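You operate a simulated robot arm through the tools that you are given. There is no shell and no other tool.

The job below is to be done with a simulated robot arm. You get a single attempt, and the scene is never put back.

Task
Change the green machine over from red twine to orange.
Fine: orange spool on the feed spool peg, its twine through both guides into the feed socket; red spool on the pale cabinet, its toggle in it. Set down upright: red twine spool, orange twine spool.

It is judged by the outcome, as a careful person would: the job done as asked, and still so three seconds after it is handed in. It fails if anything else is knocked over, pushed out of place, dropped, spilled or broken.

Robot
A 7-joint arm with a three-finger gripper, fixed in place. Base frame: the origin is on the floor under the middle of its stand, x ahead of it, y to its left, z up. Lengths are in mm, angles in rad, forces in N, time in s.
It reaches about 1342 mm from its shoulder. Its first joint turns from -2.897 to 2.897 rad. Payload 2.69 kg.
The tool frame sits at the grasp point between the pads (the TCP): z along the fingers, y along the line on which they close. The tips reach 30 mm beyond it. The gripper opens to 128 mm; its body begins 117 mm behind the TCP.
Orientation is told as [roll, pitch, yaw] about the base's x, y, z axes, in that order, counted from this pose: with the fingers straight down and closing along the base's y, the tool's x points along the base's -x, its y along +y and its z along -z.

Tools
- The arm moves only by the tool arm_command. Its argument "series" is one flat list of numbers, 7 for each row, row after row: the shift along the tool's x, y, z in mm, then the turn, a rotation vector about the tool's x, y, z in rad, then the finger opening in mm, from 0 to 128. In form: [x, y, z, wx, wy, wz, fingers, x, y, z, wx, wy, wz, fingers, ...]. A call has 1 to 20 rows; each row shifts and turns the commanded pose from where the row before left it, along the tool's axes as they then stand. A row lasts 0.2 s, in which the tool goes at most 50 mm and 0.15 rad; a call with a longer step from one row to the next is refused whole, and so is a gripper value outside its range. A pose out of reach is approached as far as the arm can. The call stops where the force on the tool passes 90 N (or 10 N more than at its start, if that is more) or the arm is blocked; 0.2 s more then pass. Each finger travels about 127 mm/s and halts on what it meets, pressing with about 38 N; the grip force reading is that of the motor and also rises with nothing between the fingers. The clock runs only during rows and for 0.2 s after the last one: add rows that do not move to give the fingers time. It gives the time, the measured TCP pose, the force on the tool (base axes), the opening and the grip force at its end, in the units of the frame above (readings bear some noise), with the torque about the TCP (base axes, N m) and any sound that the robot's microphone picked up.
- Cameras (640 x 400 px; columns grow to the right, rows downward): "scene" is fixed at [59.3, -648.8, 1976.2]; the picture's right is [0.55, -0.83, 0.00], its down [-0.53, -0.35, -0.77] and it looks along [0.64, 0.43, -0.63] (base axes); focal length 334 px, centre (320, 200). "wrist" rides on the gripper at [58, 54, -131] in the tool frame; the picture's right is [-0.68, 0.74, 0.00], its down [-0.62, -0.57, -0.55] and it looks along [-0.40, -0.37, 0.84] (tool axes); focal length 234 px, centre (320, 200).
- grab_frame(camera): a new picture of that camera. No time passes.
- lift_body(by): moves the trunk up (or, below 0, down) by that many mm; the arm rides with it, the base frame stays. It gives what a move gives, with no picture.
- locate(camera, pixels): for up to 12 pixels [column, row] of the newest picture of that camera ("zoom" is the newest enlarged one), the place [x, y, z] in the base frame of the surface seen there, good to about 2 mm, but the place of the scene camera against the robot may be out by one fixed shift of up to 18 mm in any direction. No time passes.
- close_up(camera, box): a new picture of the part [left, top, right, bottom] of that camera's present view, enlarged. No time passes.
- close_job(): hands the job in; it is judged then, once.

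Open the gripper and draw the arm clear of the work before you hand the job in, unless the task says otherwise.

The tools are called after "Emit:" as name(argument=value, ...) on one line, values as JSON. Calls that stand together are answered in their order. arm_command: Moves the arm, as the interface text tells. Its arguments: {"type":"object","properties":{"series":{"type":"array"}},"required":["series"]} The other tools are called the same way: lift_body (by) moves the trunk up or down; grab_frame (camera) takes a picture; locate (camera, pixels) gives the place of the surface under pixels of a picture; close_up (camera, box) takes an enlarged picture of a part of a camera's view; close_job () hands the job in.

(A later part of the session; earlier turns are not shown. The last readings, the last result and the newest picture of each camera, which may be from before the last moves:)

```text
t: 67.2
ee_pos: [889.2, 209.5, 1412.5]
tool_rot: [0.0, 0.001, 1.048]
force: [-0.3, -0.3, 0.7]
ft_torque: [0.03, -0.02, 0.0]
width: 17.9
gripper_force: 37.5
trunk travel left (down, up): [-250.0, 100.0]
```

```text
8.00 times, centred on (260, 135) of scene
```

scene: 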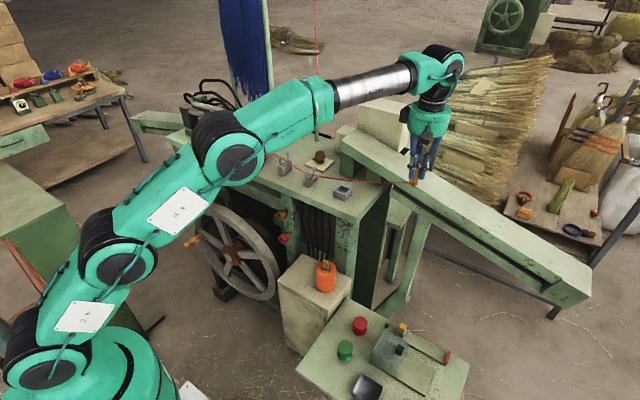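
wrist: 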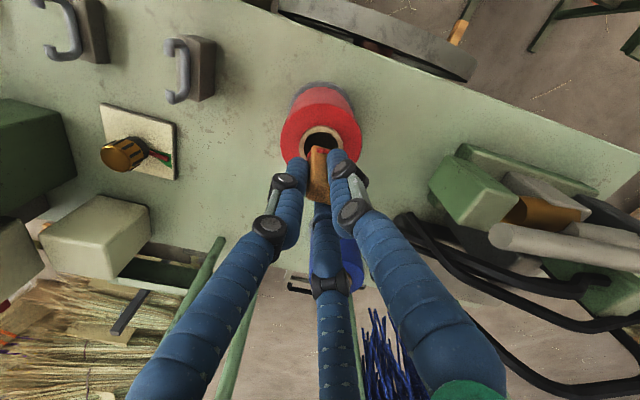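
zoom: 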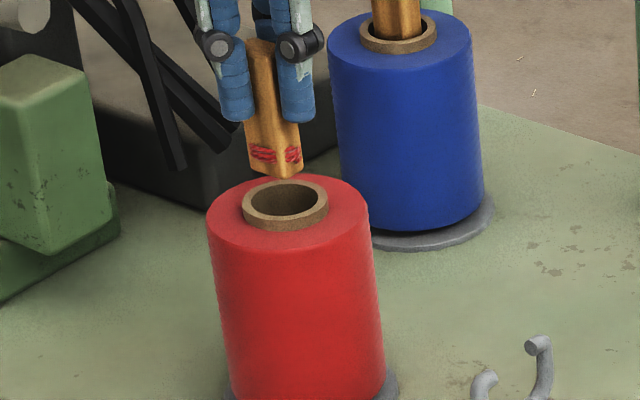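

I verify alignment: the toggle's −x face and left edge against the rim points.

Emit:
locate(camera="wrist", pixels=[[321, 129], [303, 150], [341, 143], [308, 140], [336, 135], [314, 160], [314, 180], [322, 180], [311, 170], [317, 198], [325, 200]])

```text
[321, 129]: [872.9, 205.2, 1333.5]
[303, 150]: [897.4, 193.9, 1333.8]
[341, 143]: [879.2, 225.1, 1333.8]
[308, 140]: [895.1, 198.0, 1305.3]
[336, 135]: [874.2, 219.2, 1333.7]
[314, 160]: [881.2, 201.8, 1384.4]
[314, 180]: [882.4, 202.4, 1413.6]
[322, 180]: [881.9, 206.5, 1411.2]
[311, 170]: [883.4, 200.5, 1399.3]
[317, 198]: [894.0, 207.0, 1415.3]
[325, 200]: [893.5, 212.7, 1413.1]
```

Alignment is within about 1 mm (toggle centre ≈(889.9,209.5) vs bore (890.2,208.9)). I lower it into the bore, watching force.

Emit:
arm_command(series=[0, 0, 10, 0, 0, 0, 5, 0, 0, 8, 0, 0, 0, 5, 0, 0, 6, 0, 0, 0, 5, 0, 0, 5, 0, 0, 0, 5, 0, 0, 0, 0, 0, 0, 5])

Emit:
close_up(camera="scene", box=[230, 110, 290, 160])

Emit:
close_up(camera="wrist", box=[270, 110, 370, 210])

```text
t: 68.4
ee_pos: [889.6, 208.7, 1383.4]
tool_rot: [-0.001, -0.001, 1.048]
force: [0.4, -0.5, -0.4]
ft_torque: [-0.04, -0.02, 0.0]
width: 18.0
gripper_force: 38.0
trunk travel left (down, up): [-250.0, 100.0]
```

```text
8.00 times, centred on (260, 135) of scene
```

zoom: 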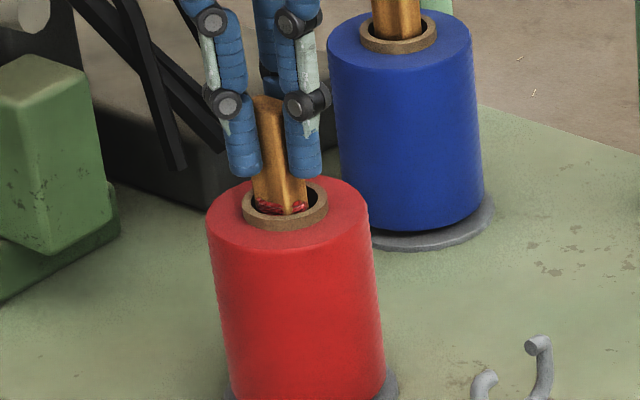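

```text
4.00 times, centred on (320, 160) of wrist
```

zoom: 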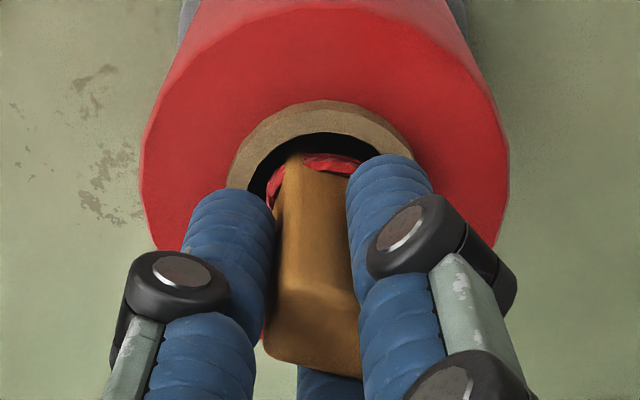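

The toggle is entering the bore freely (force ≈0). I lower the remaining ~12 mm in small steps.

Emit:
arm_command(series=[0, 0, 4, 0, 0, 0, 5, 0, 0, 4, 0, 0, 0, 5, 0, 0, 3, 0, 0, 0, 5, 0, 0, 1.5, 0, 0, 0, 5, 0, 0, 0, 0, 0, 0, 5])

Emit:
close_up(camera="scene", box=[230, 110, 290, 160])

Emit:
locate(camera="zoom", pixels=[[268, 100], [280, 120], [280, 220]])

```text
t: 69.6
ee_pos: [888.2, 208.8, 1371.2]
tool_rot: [0.0, 0.0, 1.048]
force: [-0.1, -0.5, 0.0]
ft_torque: [-0.06, -0.01, 0.03]
width: 17.7
gripper_force: 37.9
trunk travel left (down, up): [-250.0, 100.0]
```

```text
8.00 times, centred on (260, 135) of scene
```

zoom: 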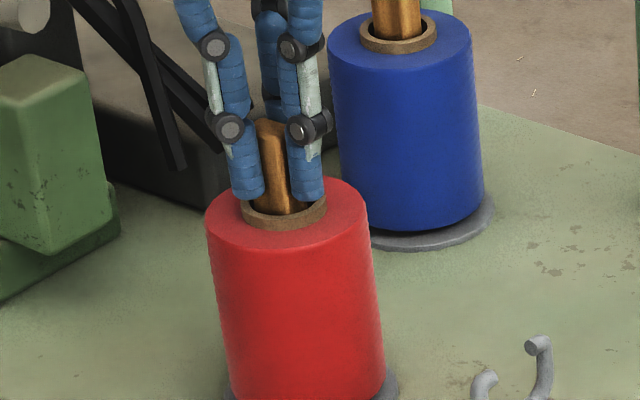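

```text
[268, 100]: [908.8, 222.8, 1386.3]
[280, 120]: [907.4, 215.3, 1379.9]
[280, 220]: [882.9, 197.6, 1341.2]
```

No contact yet; I lower 1.5 mm more, then open the fingers gently and check the toggle settles.

Emit:
arm_command(series=[0, 0, 1.5, 0, 0, 0, 5, 0, 0, 0, 0, 0, 0, 22, 0, 0, 0, 0, 0, 0, 32, 0, 0, 0, 0, 0, 0, 44, 0, 0, 0, 0, 0, 0, 50, 0, 0, 0, 0, 0, 0, 50])

Emit:
close_up(camera="scene", box=[230, 110, 290, 160])

Emit:
close_up(camera="wrist", box=[270, 110, 370, 210])

```text
t: 71.0
ee_pos: [890.2, 209.8, 1369.2]
tool_rot: [0.002, -0.002, 1.045]
force: [0.1, 0.1, -0.5]
ft_torque: [-0.05, 0.0, 0.01]
width: 50.0
gripper_force: 0.1
trunk travel left (down, up): [-250.0, 100.0]
```

```text
8.00 times, centred on (260, 135) of scene
```

zoom: 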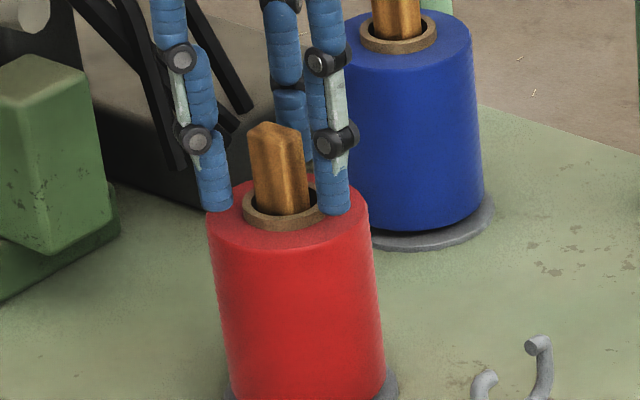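

```text
4.00 times, centred on (320, 160) of wrist
```

zoom: 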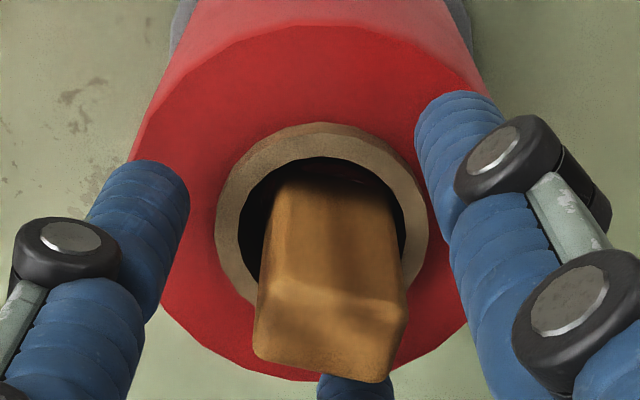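

The toggle stands in the red spool's bore like the blue one. I raise clear, rotate yaw back to 0 so no finger meets the twine exit on the −y side, and open to 108 mm.

Emit:
arm_command(series=[0, 0, -15, 0, 0, 0, 50, 0, 0, -25, 0, 0, 0, 50, 0, 0, -25, 0, 0, 0, 50, 0, 0, -25, 0, 0, 0, 50, 0, 0, 0, 0, 0, 0.1496, 60, 0, 0, 0, 0, 0, 0.1496, 80, 0, 0, 0, 0, 0, 0.1496, 100, 0, 0, 0, 0, 0, 0.1496, 110, 0, 0, 0, 0, 0, 0.1496, 110, 0, 0, 0, 0, 0, 0.1496, 110, 0, 0, 0, 0, 0, 0.1496, 110, 0, 0, 0, 0, 0, 0, 110])

Emit:
grab_frame(camera="wrist")

Emit:
close_up(camera="scene", box=[210, 60, 310, 180])

```text
t: 73.6
ee_pos: [889.1, 209.6, 1459.5]
tool_rot: [0.0, 0.0, 0.0]
force: [-0.6, -0.5, -0.1]
ft_torque: [0.01, 0.02, -0.04]
width: 110.0
gripper_force: 0.0
trunk travel left (down, up): [-250.0, 100.0]
```

```text
taken
```

wrist: 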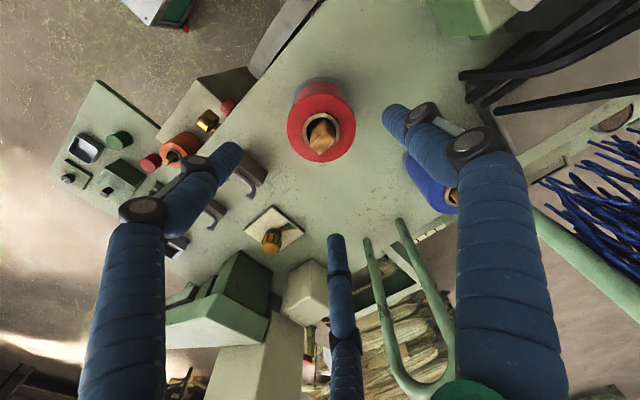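

```text
3.33 times, centred on (260, 120) of scene
```

zoom: 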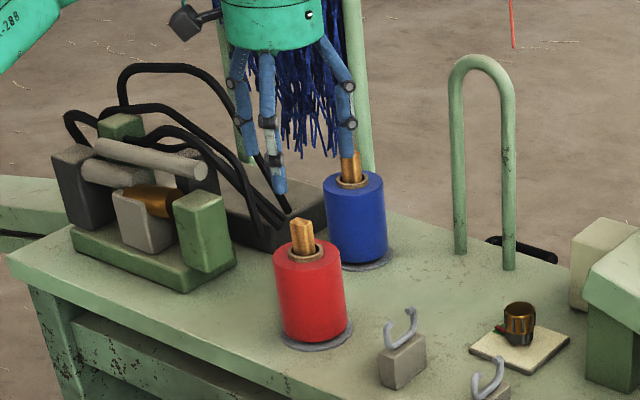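

I check the clearance to the clamp device and hoses left of the red spool before descending.

Emit:
locate(camera="zoom", pixels=[[205, 200], [228, 230], [190, 160], [150, 68], [240, 130], [285, 200], [200, 130], [352, 160], [330, 200], [355, 180], [120, 180], [302, 225]])

Emit:
locate(camera="wrist", pixels=[[465, 25], [490, 60], [470, 90], [540, 100], [450, 195], [420, 165], [321, 130], [320, 150], [312, 128], [345, 90], [290, 130]])

```text
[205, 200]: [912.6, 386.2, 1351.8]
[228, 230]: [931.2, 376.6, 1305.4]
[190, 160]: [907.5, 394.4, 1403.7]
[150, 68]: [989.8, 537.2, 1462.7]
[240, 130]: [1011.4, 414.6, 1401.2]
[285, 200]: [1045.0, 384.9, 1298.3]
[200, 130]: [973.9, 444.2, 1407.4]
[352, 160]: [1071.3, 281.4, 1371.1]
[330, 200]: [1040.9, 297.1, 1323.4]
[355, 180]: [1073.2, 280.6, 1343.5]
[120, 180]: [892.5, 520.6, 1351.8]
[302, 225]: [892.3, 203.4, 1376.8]
```

```text
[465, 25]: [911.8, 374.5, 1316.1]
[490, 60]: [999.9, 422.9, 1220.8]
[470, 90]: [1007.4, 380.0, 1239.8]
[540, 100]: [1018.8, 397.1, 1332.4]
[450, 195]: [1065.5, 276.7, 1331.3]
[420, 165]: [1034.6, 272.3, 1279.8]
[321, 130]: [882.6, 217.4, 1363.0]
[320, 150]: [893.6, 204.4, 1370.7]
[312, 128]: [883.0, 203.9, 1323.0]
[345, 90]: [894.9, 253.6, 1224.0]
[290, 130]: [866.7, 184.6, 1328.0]
```

Clear by ~90 mm on that side. I descend around the red spool to TCP z≈1292.

Emit:
arm_command(series=[-1, 0, 40, 0, 0, 0, 110, 0, 0, 40, 0, 0, 0, 110, 0, 0, 40, 0, 0, 0, 110, 0, 0, 30, 0, 0, 0, 110, 0, 0, 17, 0, 0, 0, 110, 0, 0, 0, 0, 0, 0, 110])

Emit:
grab_frame(camera="wrist")

Emit:
close_up(camera="scene", box=[210, 80, 310, 180])

```text
t: 75.0
ee_pos: [888.8, 207.2, 1290.6]
tool_rot: [0.001, 0.001, 0.0]
force: [0.4, 0.1, -0.1]
ft_torque: [0.0, 0.05, 0.02]
width: 109.8
gripper_force: 0.0
trunk travel left (down, up): [-250.0, 100.0]
```

```text
taken
```

wrist: 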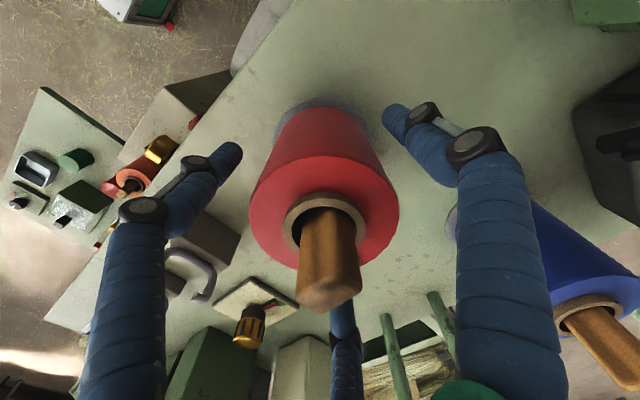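

```text
4.00 times, centred on (260, 130) of scene
```

zoom: 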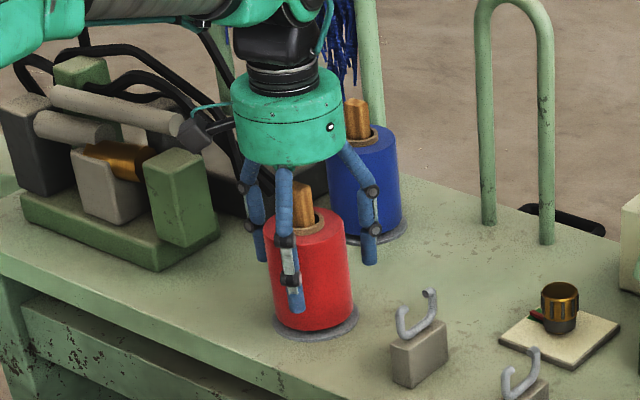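

The fingers surround the spool evenly. I close on it.

Emit:
arm_command(series=[0, 0, 0, 0, 0, 0, 95, 0, 0, 0, 0, 0, 0, 84, 0, 0, 0, 0, 0, 0, 74, 0, 0, 0, 0, 0, 0, 64, 0, 0, 0, 0, 0, 0, 60, 0, 0, 0, 0, 0, 0, 60])

Emit:
close_up(camera="scene", box=[210, 80, 310, 180])

Emit:
grab_frame(camera="wrist")

```text
t: 76.4
ee_pos: [889.3, 207.5, 1292.8]
tool_rot: [-0.001, 0.0, 0.001]
force: [1.5, 1.5, 4.0]
ft_torque: [0.04, -0.22, 0.04]
width: 79.1
gripper_force: 38.3
trunk travel left (down, up): [-250.0, 100.0]
```

```text
4.00 times, centred on (260, 130) of scene
```

zoom: 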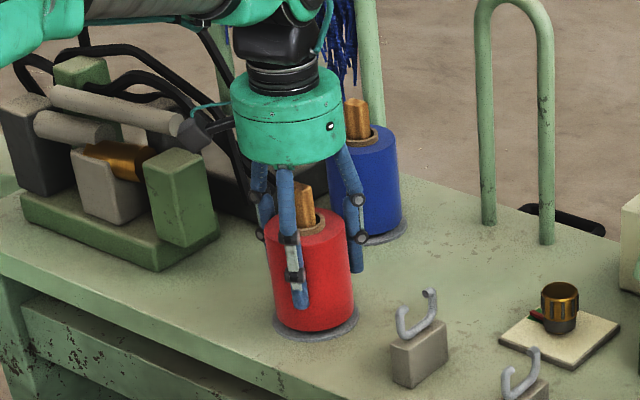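

```text
taken
```

wrist: 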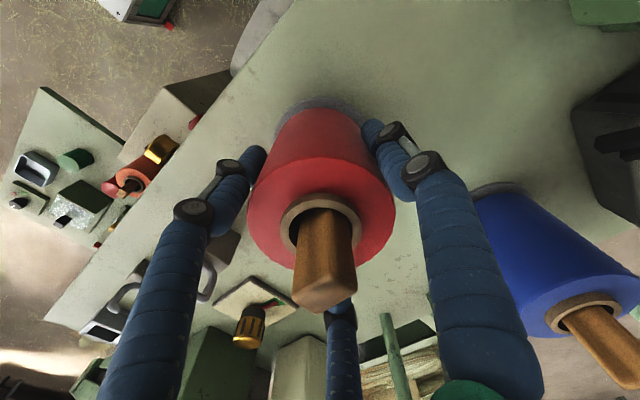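

Gripped (width 79, 38 N). I lift straight up off the peg, slowly at first.

Emit:
arm_command(series=[0, 0, -5, 0, 0, 0, 60, 0, 0, -10, 0, 0, 0, 60, 0, 0, -15, 0, 0, 0, 60, 0, 0, -20, 0, 0, 0, 60, 0, 0, -20, 0, 0, 0, 60, 0, 0, 0, 0, 0, 0, 60])

Emit:
close_up(camera="scene", box=[210, 70, 310, 180])

Emit:
grab_frame(camera="wrist")

```text
t: 77.8
ee_pos: [889.8, 208.7, 1363.6]
tool_rot: [0.0, 0.0, 0.002]
force: [0.6, 0.0, -1.9]
ft_torque: [-0.01, -0.03, 0.0]
width: 79.2
gripper_force: 38.0
trunk travel left (down, up): [-250.0, 100.0]
```

```text
3.64 times, centred on (260, 125) of scene
```

zoom: 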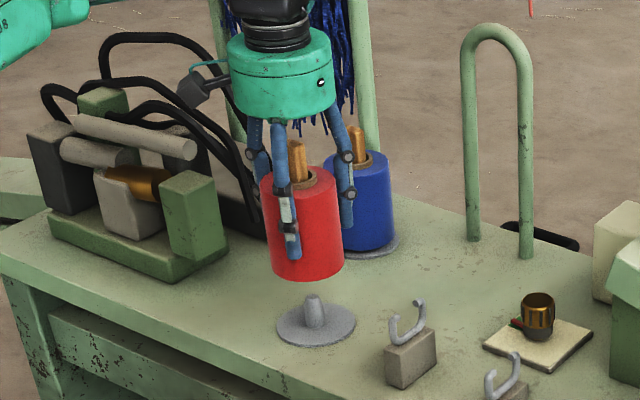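

```text
taken
```

wrist: 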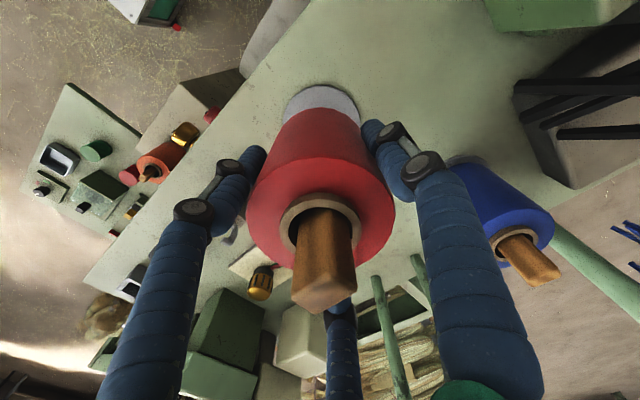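

The red spool with its toggle is off the peg (a short cone). I raise further and bring it forward off the table to x≈712, then across toward the cabinet's free area.

Emit:
arm_command(series=[0, 0, -30, 0, 0, 0, 60, 0, 0, -30, 0, 0, 0, 60, 35.5, 0, 0, 0, 0, 0, 60, 35.5, 0, 0, 0, 0, 0, 60, 35.5, 0, 0, 0, 0, 0, 60, 35.5, 0, 0, 0, 0, 0, 60, 35.5, 0, 0, 0, 0, 0, 60, 0, -38, 0, 0, 0, 0, 60, 0, -38, 0, 0, 0, 0, 60, 0, -38, 0, 0, 0, 0, 60, 0, -38, 0, 0, 0, 0, 60, 0, -38, 0, 0, 0, 0, 60, 0, -38, 0, 0, 0, 0, 60, 0, -38, 0, 0, 0, 0, 60, 0, -38, 0, 0, 0, 0, 60, 0, 0, 0, 0, 0, 0, 60])

Emit:
grab_frame(camera="scene")

Emit:
grab_frame(camera="wrist")

```text
t: 81.2
ee_pos: [711.8, -94.5, 1425.6]
tool_rot: [0.001, 0.001, -0.002]
force: [0.2, -1.0, -2.4]
ft_torque: [0.03, 0.0, 0.02]
width: 79.0
gripper_force: 37.8
trunk travel left (down, up): [-250.0, 100.0]
```

```text
taken
```

scene: 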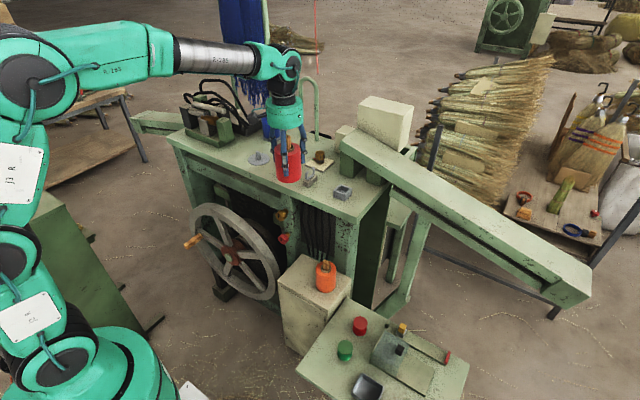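

```text
taken
```

wrist: 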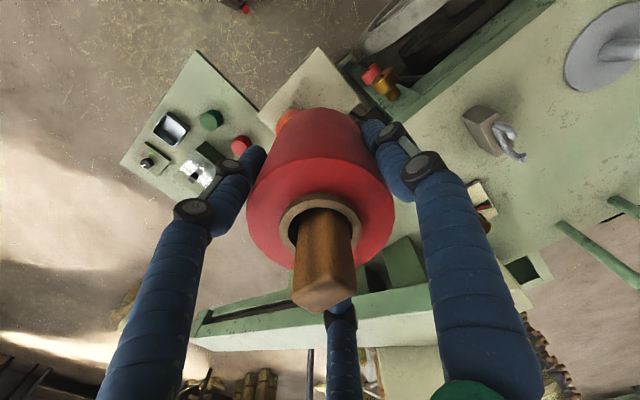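

Red spool is over the cabinet's free spot in plan (712,−95). I lower in stages, first to TCP z≈1100, and check clearances.

Emit:
arm_command(series=[0, 0, 40, 0, 0, 0, 60, 0, 0, 40, 0, 0, 0, 60, 0, 0, 40, 0, 0, 0, 60, 0, 0, 40, 0, 0, 0, 60, 0, 0, 40, 0, 0, 0, 60, 0, 0, 40, 0, 0, 0, 60, 0, 0, 40, 0, 0, 0, 60, 0, 0, 40, 0, 0, 0, 60, 0, 0, 0, 0, 0, 0, 60])

Emit:
grab_frame(camera="scene")

Emit:
grab_frame(camera="wrist")

```text
t: 83.2
ee_pos: [712.0, -93.7, 1101.5]
tool_rot: [0.0, -0.001, -0.001]
force: [0.4, -0.2, -2.7]
ft_torque: [0.02, 0.03, -0.01]
width: 78.5
gripper_force: 37.5
trunk travel left (down, up): [-250.0, 100.0]
```

```text
taken
```

scene: 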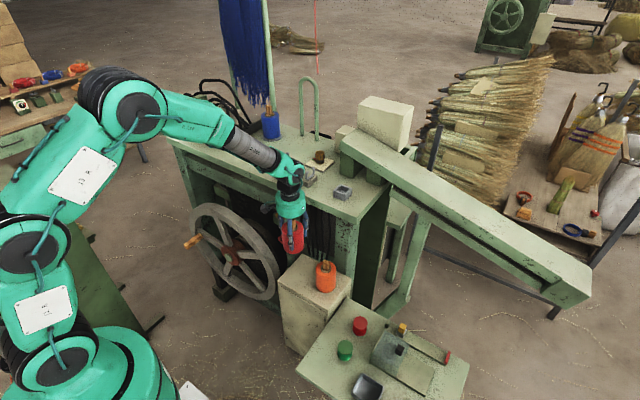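

```text
taken
```

wrist: 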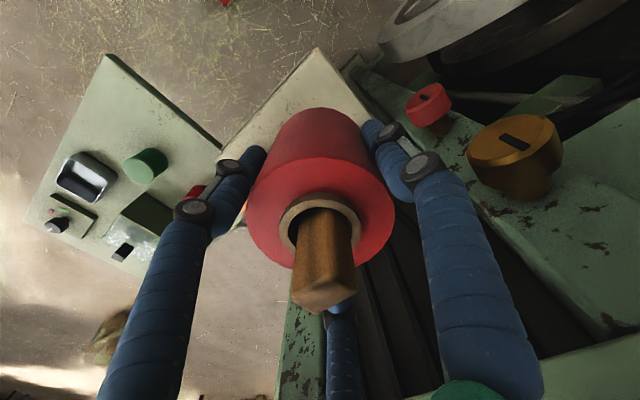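

Good clearance to knobs and the wheel. I lower to TCP z≈945, just above touching down.

Emit:
arm_command(series=[0, 0, 35, 0, 0, 0, 60, 0, 0, 35, 0, 0, 0, 60, 0, 0, 35, 0, 0, 0, 60, 0, 0, 30, 0, 0, 0, 60, 0, 0, 20, 0, 0, 0, 60, 0, 0, 0, 0, 0, 0, 60])

Emit:
grab_frame(camera="scene")

Emit:
close_up(camera="scene", box=[250, 150, 370, 330])

Emit:
grab_frame(camera="wrist")

```text
t: 84.6
ee_pos: [712.4, -94.4, 947.3]
tool_rot: [-0.001, 0.0, 0.001]
force: [0.7, 0.3, -3.0]
ft_torque: [0.0, -0.01, 0.01]
width: 78.9
gripper_force: 38.1
trunk travel left (down, up): [-250.0, 100.0]
```

```text
taken
```

scene: 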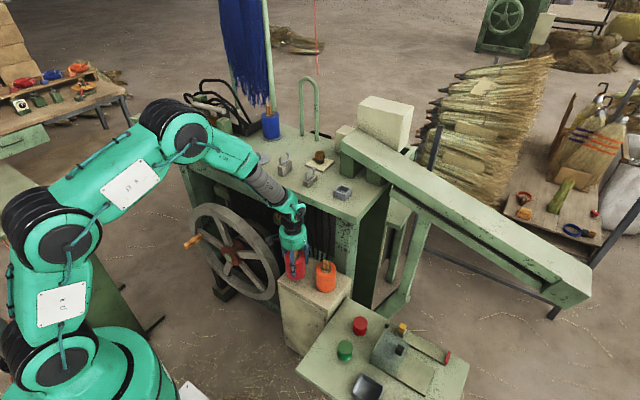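

```text
2.22 times, centred on (310, 240) of scene
```

zoom: 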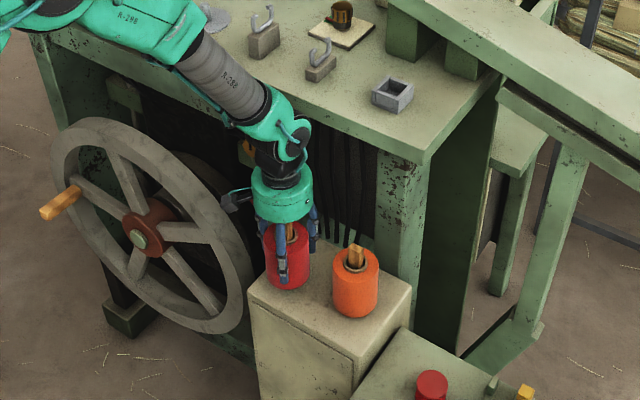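

```text
taken
```

wrist: 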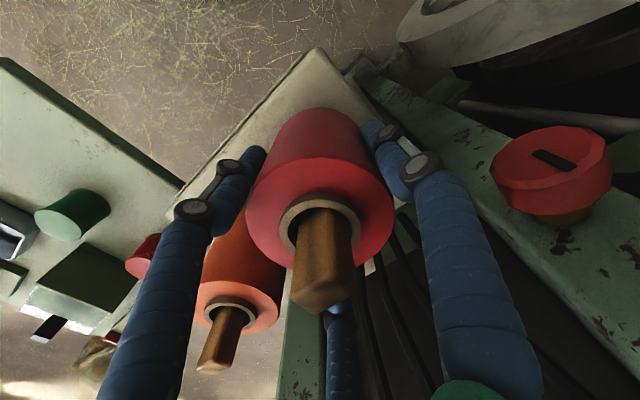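

Spool bottom is ≈20 mm above the cabinet. I lower 14 mm, then in 2 mm steps watching the vertical force.

Emit:
arm_command(series=[0, 0, 8, 0, 0, 0, 60, 0, 0, 6, 0, 0, 0, 60, 0, 0, 0, 0, 0, 0, 60])

Emit:
arm_command(series=[0, 0, 2, 0, 0, 0, 60, 0, 0, 1, 0, 0, 0, 60, 0, 0, 0, 0, 0, 0, 60])

Emit:
close_up(camera="scene", box=[270, 230, 350, 310])

```text
t: 85.4
ee_pos: [712.3, -93.6, 932.6]
tool_rot: [-0.001, 0.0, 0.0]
force: [-0.1, 1.0, -3.0]
ft_torque: [0.02, 0.02, -0.04]
width: 78.7
gripper_force: 38.3
trunk travel left (down, up): [-250.0, 100.0]
```

```text
t: 86.2
ee_pos: [712.7, -95.3, 929.5]
tool_rot: [-0.001, 0.002, 0.0]
force: [-0.4, -0.7, -3.3]
ft_torque: [0.01, 0.01, 0.01]
width: 78.3
gripper_force: 38.3
trunk travel left (down, up): [-250.0, 100.0]
```

```text
5.00 times, centred on (310, 270) of scene
```

zoom: 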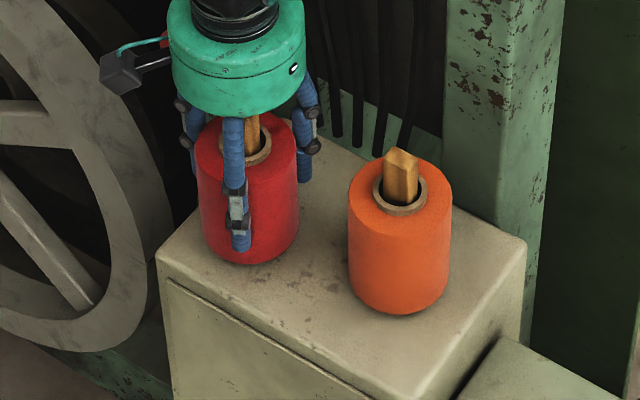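

Almost down. I continue in 1 mm steps.

Emit:
arm_command(series=[0, 0, 1, 0, 0, 0, 60, 0, 0, 1, 0, 0, 0, 60, 0, 0, 0, 0, 0, 0, 60])

Emit:
arm_command(series=[0, 0, 1, 0, 0, 0, 60, 0, 0, 0, 0, 0, 0, 60])

Emit:
close_up(camera="scene", box=[275, 250, 325, 300])

```text
t: 87.0
ee_pos: [712.6, -95.6, 928.7]
tool_rot: [0.0, -0.002, 0.001]
force: [-2.0, 2.1, 7.4]
ft_torque: [-0.14, -0.01, 0.0]
width: 78.5
gripper_force: 37.6
trunk travel left (down, up): [-250.0, 100.0]
```

```text
t: 87.6
ee_pos: [711.7, -94.9, 928.9]
tool_rot: [-0.001, -0.002, -0.001]
force: [-3.7, -0.4, 19.9]
ft_torque: [0.16, 0.09, 0.35]
width: 78.7
gripper_force: 38.4
trunk travel left (down, up): [-250.0, 100.0]
```

```text
8.00 times, centred on (300, 275) of scene
```

zoom: 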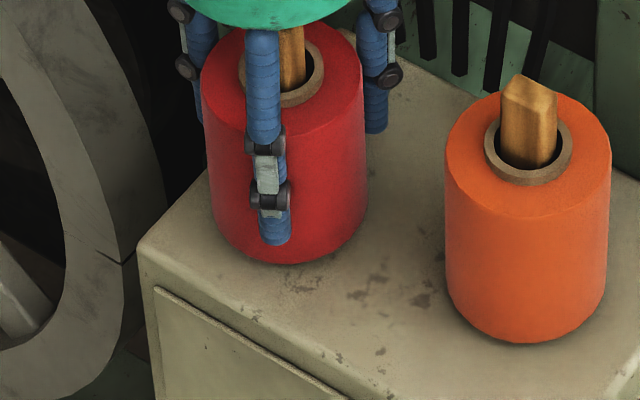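

The spool is seated (20 N down). I ease up 1 mm and open the fingers gradually to 98 mm.

Emit:
arm_command(series=[0, 0, -1, 0, 0, 0, 60, 0, 0, 0, 0, 0, 0, 80, 0, 0, 0, 0, 0, 0, 84, 0, 0, 0, 0, 0, 0, 90, 0, 0, 0, 0, 0, 0, 96, 0, 0, 0, 0, 0, 0, 100, 0, 0, 0, 0, 0, 0, 100])

Emit:
close_up(camera="scene", box=[270, 230, 350, 310])

Emit:
grab_frame(camera="wrist")

```text
t: 89.2
ee_pos: [714.0, -94.9, 927.8]
tool_rot: [0.001, -0.001, -0.001]
force: [-0.3, 0.2, -0.2]
ft_torque: [-0.02, -0.01, -0.02]
width: 100.0
gripper_force: 0.0
trunk travel left (down, up): [-250.0, 100.0]
```

```text
5.00 times, centred on (310, 270) of scene
```

zoom: 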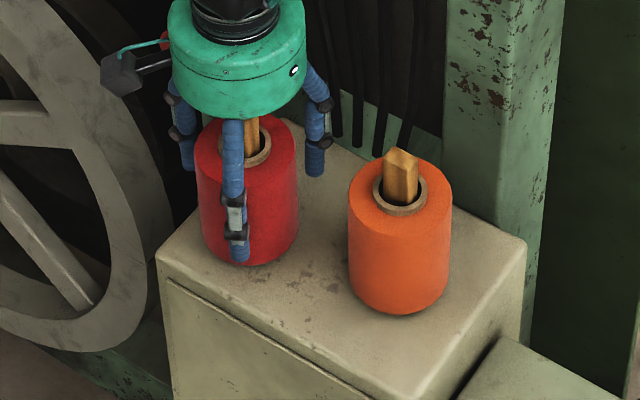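

```text
taken
```

wrist: 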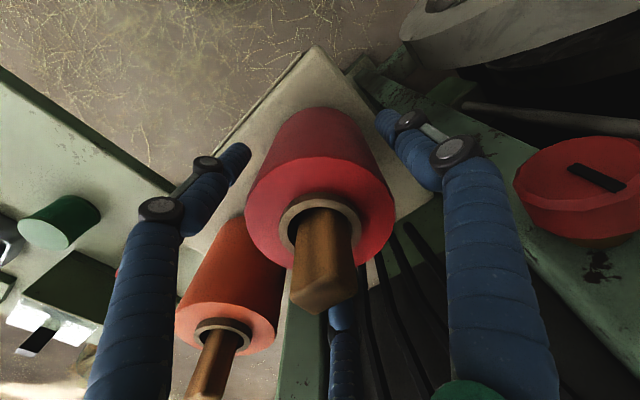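

Red stands upright and steady with its toggle in it. I raise straight up clear of it.

Emit:
arm_command(series=[0, 0, -10, 0, 0, 0, 100, 0, 0, -25, 0, 0, 0, 100, 0, 0, -40, 0, 0, 0, 100, 0, 0, -40, 0, 0, 0, 100, 0, 0, -40, 0, 0, 0, 100, 0, 0, -40, 0, 0, 0, 100, 0, 0, -40, 0, 0, 0, 100, 0, 0, 0, 0, 0, 0, 100])

Emit:
grab_frame(camera="wrist")

Emit:
close_up(camera="scene", box=[260, 210, 370, 330])

```text
t: 91.0
ee_pos: [711.5, -95.7, 1161.3]
tool_rot: [-0.001, 0.0, -0.001]
force: [-0.3, 0.6, 0.2]
ft_torque: [0.0, -0.01, -0.01]
width: 99.9
gripper_force: 0.0
trunk travel left (down, up): [-250.0, 100.0]
```

```text
taken
```

wrist: 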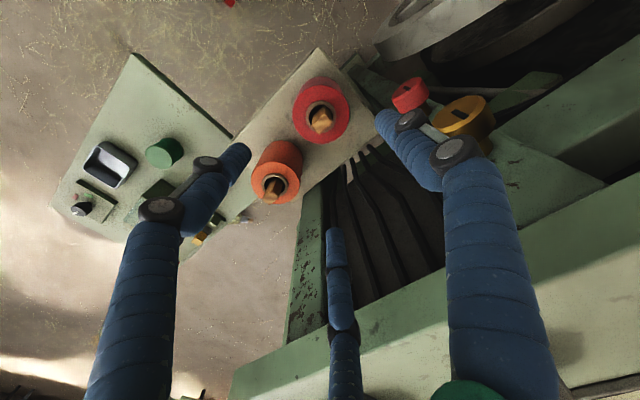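

```text
3.33 times, centred on (315, 270) of scene
```

zoom: 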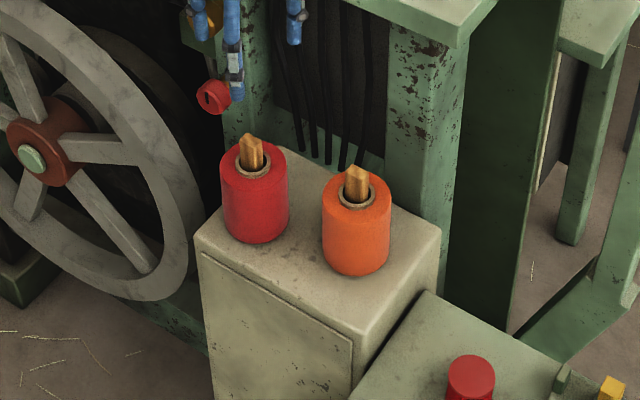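

Both spools stand on the cabinet. Now I measure the orange spool's centre from the wrist view around (275,185).

Emit:
close_up(camera="wrist", box=[235, 130, 325, 220])

Emit:
locate(camera="zoom", pixels=[[320, 215], [290, 245], [360, 240], [310, 290], [345, 285], [260, 200], [225, 260], [390, 250], [300, 330], [310, 255], [330, 270], [345, 150]])

Emit:
locate(camera="wrist", pixels=[[310, 280], [300, 340], [330, 270], [380, 240], [300, 380], [240, 375]])

```text
4.44 times, centred on (280, 175) of wrist
```

zoom: 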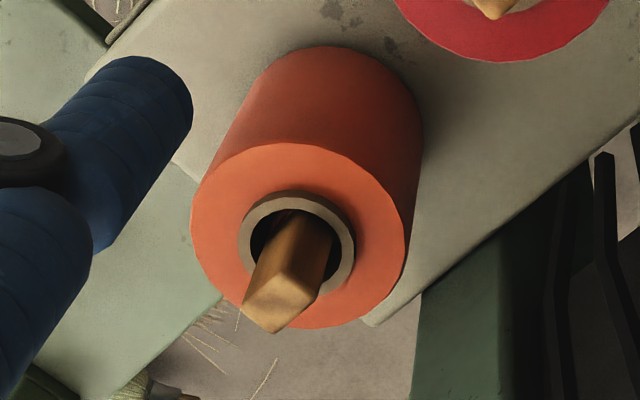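

```text
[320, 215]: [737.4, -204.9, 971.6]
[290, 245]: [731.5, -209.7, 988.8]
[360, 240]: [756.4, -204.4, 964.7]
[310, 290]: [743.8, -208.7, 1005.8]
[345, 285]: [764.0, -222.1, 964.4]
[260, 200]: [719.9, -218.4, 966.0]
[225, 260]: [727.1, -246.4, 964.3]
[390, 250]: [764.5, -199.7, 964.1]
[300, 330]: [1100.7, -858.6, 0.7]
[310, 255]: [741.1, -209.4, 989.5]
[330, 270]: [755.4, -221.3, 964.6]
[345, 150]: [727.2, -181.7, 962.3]
```

```text
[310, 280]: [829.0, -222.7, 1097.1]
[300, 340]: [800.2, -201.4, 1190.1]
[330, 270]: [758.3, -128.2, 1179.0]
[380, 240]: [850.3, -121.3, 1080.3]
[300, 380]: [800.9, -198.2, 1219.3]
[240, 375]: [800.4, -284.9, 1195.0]
```

Emit:
locate(camera="zoom", pixels=[[198, 240], [240, 163], [330, 152], [400, 232], [385, 285], [330, 322], [212, 285], [300, 198], [247, 232], [350, 250], [335, 282], [270, 205]])

```text
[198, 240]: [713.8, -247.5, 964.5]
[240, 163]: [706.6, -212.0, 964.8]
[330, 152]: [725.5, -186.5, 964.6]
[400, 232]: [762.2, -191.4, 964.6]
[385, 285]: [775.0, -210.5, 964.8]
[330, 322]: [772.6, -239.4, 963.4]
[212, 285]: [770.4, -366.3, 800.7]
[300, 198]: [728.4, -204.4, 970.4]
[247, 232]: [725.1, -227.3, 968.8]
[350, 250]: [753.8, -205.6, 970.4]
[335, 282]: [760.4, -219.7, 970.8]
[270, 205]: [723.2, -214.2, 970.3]
```

Orange's centre fits (741.7,−217). The table edge at x=800 is close, so I yaw −30° (fingers at 180°, 60°, 300°) to keep fingers away from it, and then move above the orange spool.

Emit:
arm_command(series=[0, 0, 0, 0, 0, 0.1309, 96, 0, 0, 0, 0, 0, 0.1309, 96, 0, 0, 0, 0, 0, 0.1309, 96, 0, 0, 0, 0, 0, 0.1309, 96, -21.7, -22.5, 0, 0, 0, 0, 96, -21.7, -22.5, 0, 0, 0, 0, 96, -21.7, -22.5, 0, 0, 0, 0, 96, -21.7, -22.5, 0, 0, 0, 0, 96, 0, 0, 0, 0, 0, 0, 96])

Emit:
grab_frame(camera="wrist")

Emit:
close_up(camera="scene", box=[260, 140, 380, 320])

```text
t: 93.0
ee_pos: [744.2, -217.1, 1164.7]
tool_rot: [0.0, 0.001, -0.524]
force: [0.1, -0.6, 0.3]
ft_torque: [0.08, 0.04, 0.05]
width: 96.0
gripper_force: 0.1
trunk travel left (down, up): [-250.0, 100.0]
```

```text
taken
```

wrist: 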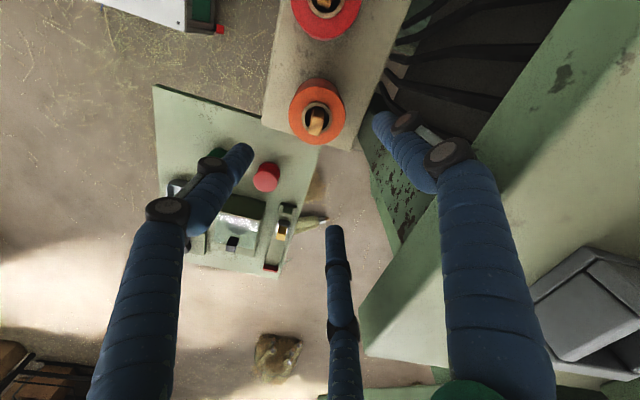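

```text
2.22 times, centred on (320, 230) of scene
```

zoom: 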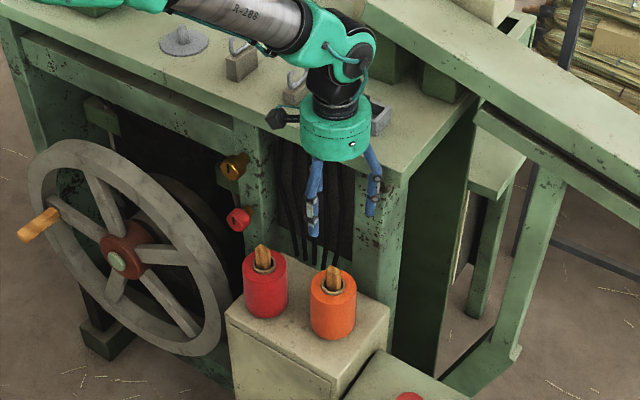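

The orange spool lies nearly on the tool axis. I refine its centre from this view.

Emit:
close_up(camera="wrist", box=[275, 70, 360, 155])

Emit:
locate(camera="zoom", pixels=[[320, 70], [225, 130], [195, 190], [230, 280], [310, 325], [400, 290], [445, 220], [420, 120], [320, 150], [260, 200], [375, 210], [365, 170]])

```text
4.71 times, centred on (318, 112) of wrist
```

zoom: 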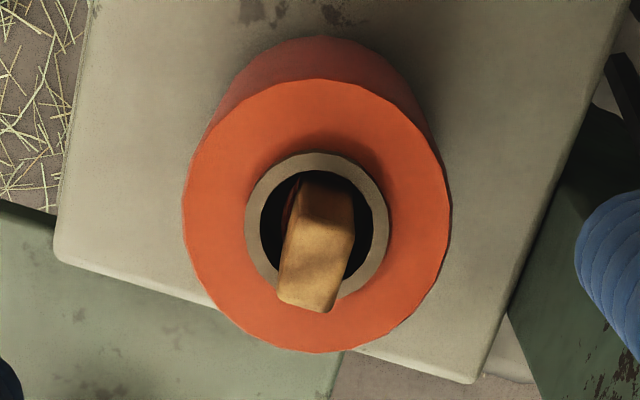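

```text
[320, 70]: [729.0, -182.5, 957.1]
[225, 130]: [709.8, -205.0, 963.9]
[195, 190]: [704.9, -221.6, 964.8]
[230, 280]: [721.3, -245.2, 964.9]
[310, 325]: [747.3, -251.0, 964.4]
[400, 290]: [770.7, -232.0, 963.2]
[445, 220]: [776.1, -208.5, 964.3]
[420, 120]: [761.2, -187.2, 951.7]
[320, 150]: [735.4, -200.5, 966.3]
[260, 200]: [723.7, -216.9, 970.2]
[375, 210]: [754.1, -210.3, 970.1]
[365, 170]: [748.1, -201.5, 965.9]
```

Orange's centre refines to (741,−216.5). I descend to TCP z≈1043 first and check the palm's clearance to the table edge.

Emit:
arm_command(series=[1.6, -0.2, 30, 0, 0, 0, 96, 0, 0, 30, 0, 0, 0, 96, 0, 0, 30, 0, 0, 0, 96, 0, 0, 30, 0, 0, 0, 96, 0, 0, 0, 0, 0, 0, 96])

Emit:
close_up(camera="scene", box=[270, 150, 370, 310])

Emit:
grab_frame(camera="wrist")

```text
t: 93.9
ee_pos: [754.0, -220.4, 1090.6]
tool_rot: [0.01, -0.038, -0.525]
force: [9.3, -3.8, 29.5]
ft_torque: [1.03, -0.06, -0.38]
width: 95.9
gripper_force: 0.1
trunk travel left (down, up): [-250.0, 100.0]
stopped in row 4: the force on the tool passed its limit at 117 N (the readings are from after the stop); the commanded pose is now the measured one
```

```text
2.50 times, centred on (320, 230) of scene
```

zoom: 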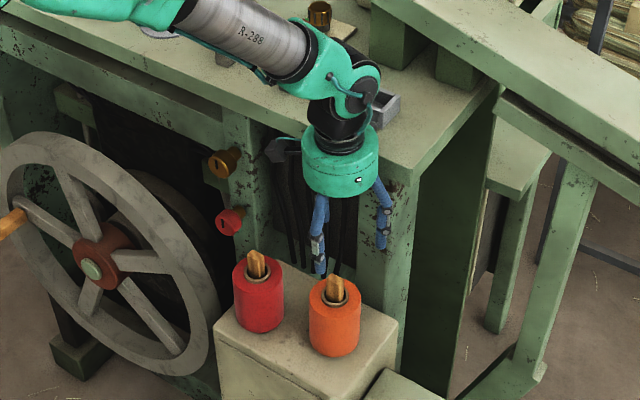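

```text
taken
```

wrist: 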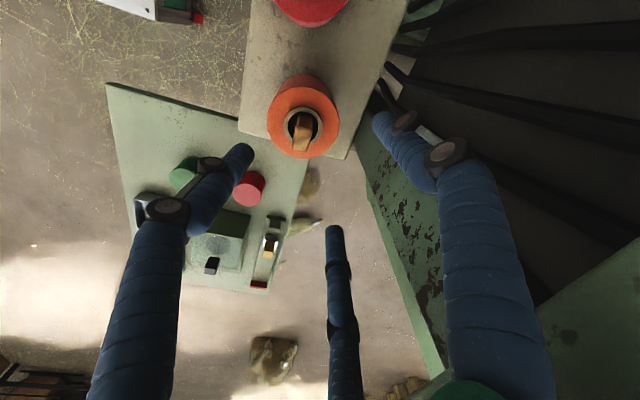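

The palm caught the table's front edge from above (stopped at 117 N); nothing fell. I back straight up, level the hand again and look.

Emit:
arm_command(series=[0, 0, -15, 0, 0, 0, 96, 0, 0, -30, 0, 0, 0, 96, 0, 0, -30, 0, 0, 0, 96, 0, 0, -25, 0, 0, 0, 96, 0, 0, 0, 0.0277, 0.028, 0, 96, 0, 0, 0, 0, 0, 0, 96])

Emit:
grab_frame(camera="scene")

Emit:
close_up(camera="scene", box=[260, 130, 380, 310])

Emit:
grab_frame(camera="wrist")

```text
t: 95.3
ee_pos: [750.1, -219.3, 1181.1]
tool_rot: [-0.021, 0.003, -0.524]
force: [0.3, -0.2, 0.1]
ft_torque: [0.0, 0.04, -0.03]
width: 95.9
gripper_force: 0.1
trunk travel left (down, up): [-250.0, 100.0]
```

```text
taken
```

scene: 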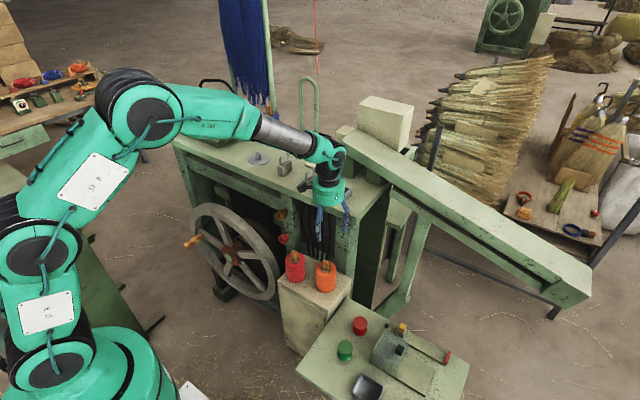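

```text
2.22 times, centred on (320, 220) of scene
```

zoom: 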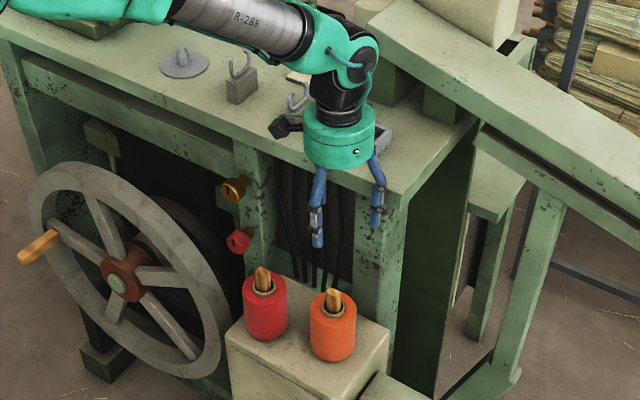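

```text
taken
```

wrist: 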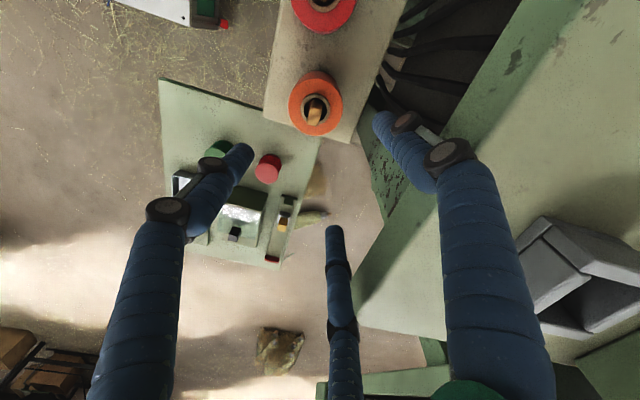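

Nothing was disturbed. I shift −x to about 727 and turn yaw to 0, then read and level the hand.

Emit:
arm_command(series=[21.3, -9.1, 0, 0, 0, 0, 84, 0, 0, 0, 0, 0, -0.1309, 84, 0, 0, 0, 0, 0, -0.1309, 84, 0, 0, 0, 0, 0, -0.1309, 84, 0, 0, 0, 0, 0, -0.1309, 84, 0, 0, 0, 0, 0, 0, 84])

Emit:
arm_command(series=[0, 0, 0, 0, 0, 0, 84])

```text
t: 96.7
ee_pos: [726.7, -214.2, 1183.7]
tool_rot: [-0.017, 0.012, 0.0]
force: [0.1, -0.3, -0.6]
ft_torque: [-0.02, -0.01, -0.01]
width: 83.8
gripper_force: 0.1
trunk travel left (down, up): [-250.0, 100.0]
```

```text
t: 97.1
ee_pos: [726.8, -214.6, 1184.6]
tool_rot: [-0.017, 0.013, -0.002]
force: [0.0, 0.6, 0.2]
ft_torque: [-0.07, 0.0, -0.01]
width: 84.0
gripper_force: 0.0
trunk travel left (down, up): [-250.0, 100.0]
```

The hand is tilted by (−0.017, +0.0125); I correct that, then yaw to +30° so that one finger will be on the +x side, and read again.

Emit:
arm_command(series=[0, 0, 0, -0.017, -0.0125, 0, 84, 0, 0, 0, 0, 0, -0.1309, 84, 0, 0, 0, 0, 0, -0.1309, 84, 0, 0, 0, 0, 0, -0.1309, 84, 0, 0, 0, 0, 0, -0.1309, 84, 0, 0, 0, 0, 0, 0, 84])

Emit:
arm_command(series=[0, 0, 0, 0, 0, 0, 84])

Emit:
grab_frame(camera="wrist")

```text
t: 98.5
ee_pos: [725.9, -214.9, 1183.1]
tool_rot: [-0.001, 0.0, 0.525]
force: [-0.4, -0.1, 1.0]
ft_torque: [-0.01, -0.02, 0.02]
width: 83.9
gripper_force: 0.1
trunk travel left (down, up): [-250.0, 100.0]
```

```text
t: 98.9
ee_pos: [724.8, -215.2, 1183.7]
tool_rot: [-0.002, 0.001, 0.523]
force: [0.2, 0.3, 0.2]
ft_torque: [0.01, 0.0, 0.02]
width: 83.6
gripper_force: 0.0
trunk travel left (down, up): [-250.0, 100.0]
```

```text
taken
```

wrist: 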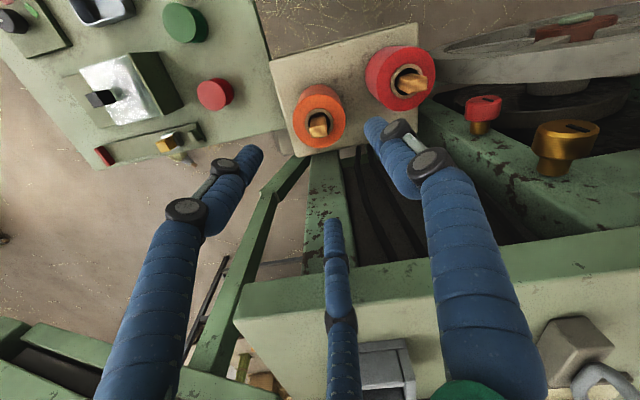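

Level now at yaw +30°. I narrow the fingers to 50 mm, set x≈728, and descend in small steps past the table edge to TCP z≈1050.

Emit:
arm_command(series=[-1.5, -2.5, 0, 0, 0, 0, 60, 0, 0, 20, 0, 0, 0, 50, 0, 0, 20, 0, 0, 0, 50, 0, 0, 20, 0, 0, 0, 50, 0, 0, 12, 0, 0, 0, 50, 0, 0, 12, 0, 0, 0, 50, 0, 0, 12, 0, 0, 0, 50, 0, 0, 12, 0, 0, 0, 50, 0, 0, 12, 0, 0, 0, 50, 0, 0, 12, 0, 0, 0, 50, 0, 0, 0, 0, 0, 0, 50])

Emit:
close_up(camera="scene", box=[270, 150, 370, 310])

Emit:
grab_frame(camera="wrist")

```text
t: 101.3
ee_pos: [730.0, -217.1, 1051.1]
tool_rot: [-0.002, 0.0, 0.522]
force: [0.4, -0.3, -1.0]
ft_torque: [-0.02, 0.04, 0.02]
width: 49.9
gripper_force: 0.1
trunk travel left (down, up): [-250.0, 100.0]
```

```text
2.50 times, centred on (320, 230) of scene
```

zoom: 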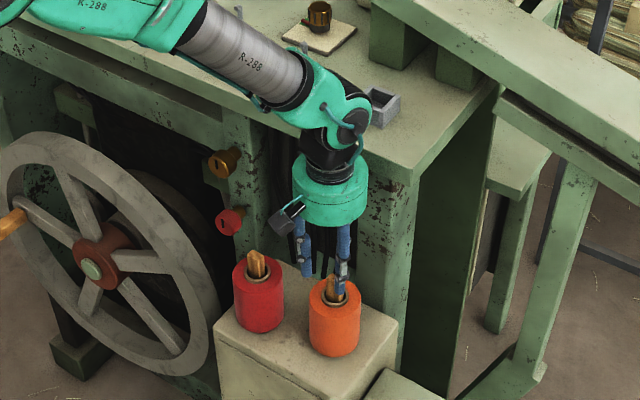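

```text
taken
```

wrist: 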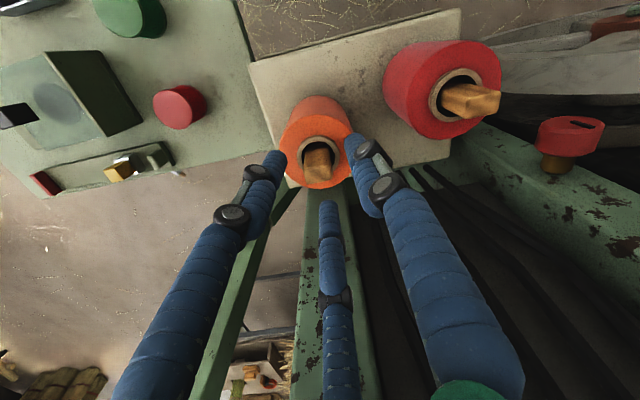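

Passed the edge cleanly. I open to 116 mm here (below the slab, above the toggle), and view.

Emit:
arm_command(series=[0, 0, 0, 0, 0, 0, 70, 0, 0, 0, 0, 0, 0, 90, 0, 0, 0, 0, 0, 0, 104, 0, 0, 0, 0, 0, 0, 114, 0, 0, 0, 0, 0, 0, 116, 0, 0, 0, 0, 0, 0, 116])

Emit:
grab_frame(camera="wrist")

Emit:
close_up(camera="scene", box=[285, 210, 365, 310])

```text
t: 102.7
ee_pos: [729.7, -215.6, 1051.8]
tool_rot: [-0.003, 0.0, 0.523]
force: [0.3, 0.7, -0.2]
ft_torque: [0.0, 0.01, 0.0]
width: 116.4
gripper_force: 0.2
trunk travel left (down, up): [-250.0, 100.0]
```

```text
taken
```

wrist: 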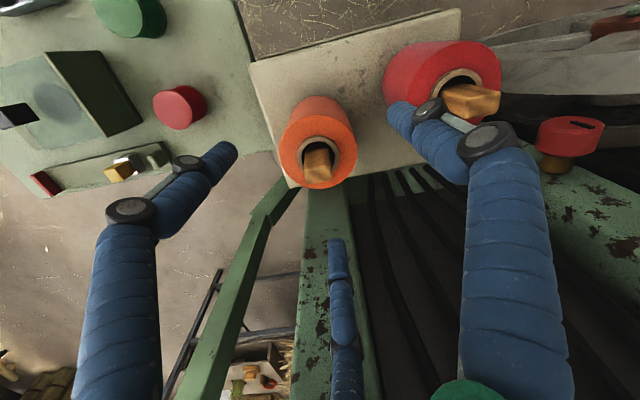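

```text
4.00 times, centred on (325, 260) of scene
```

zoom: 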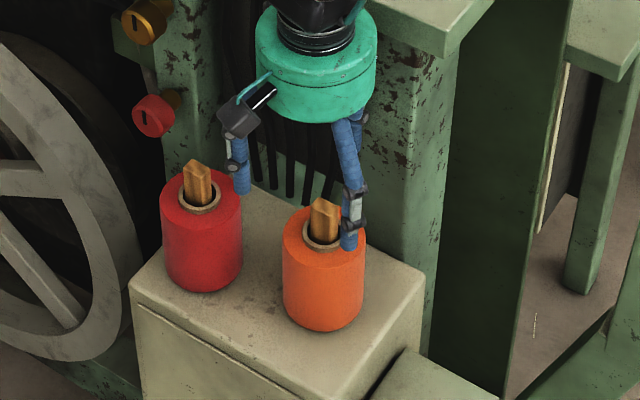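

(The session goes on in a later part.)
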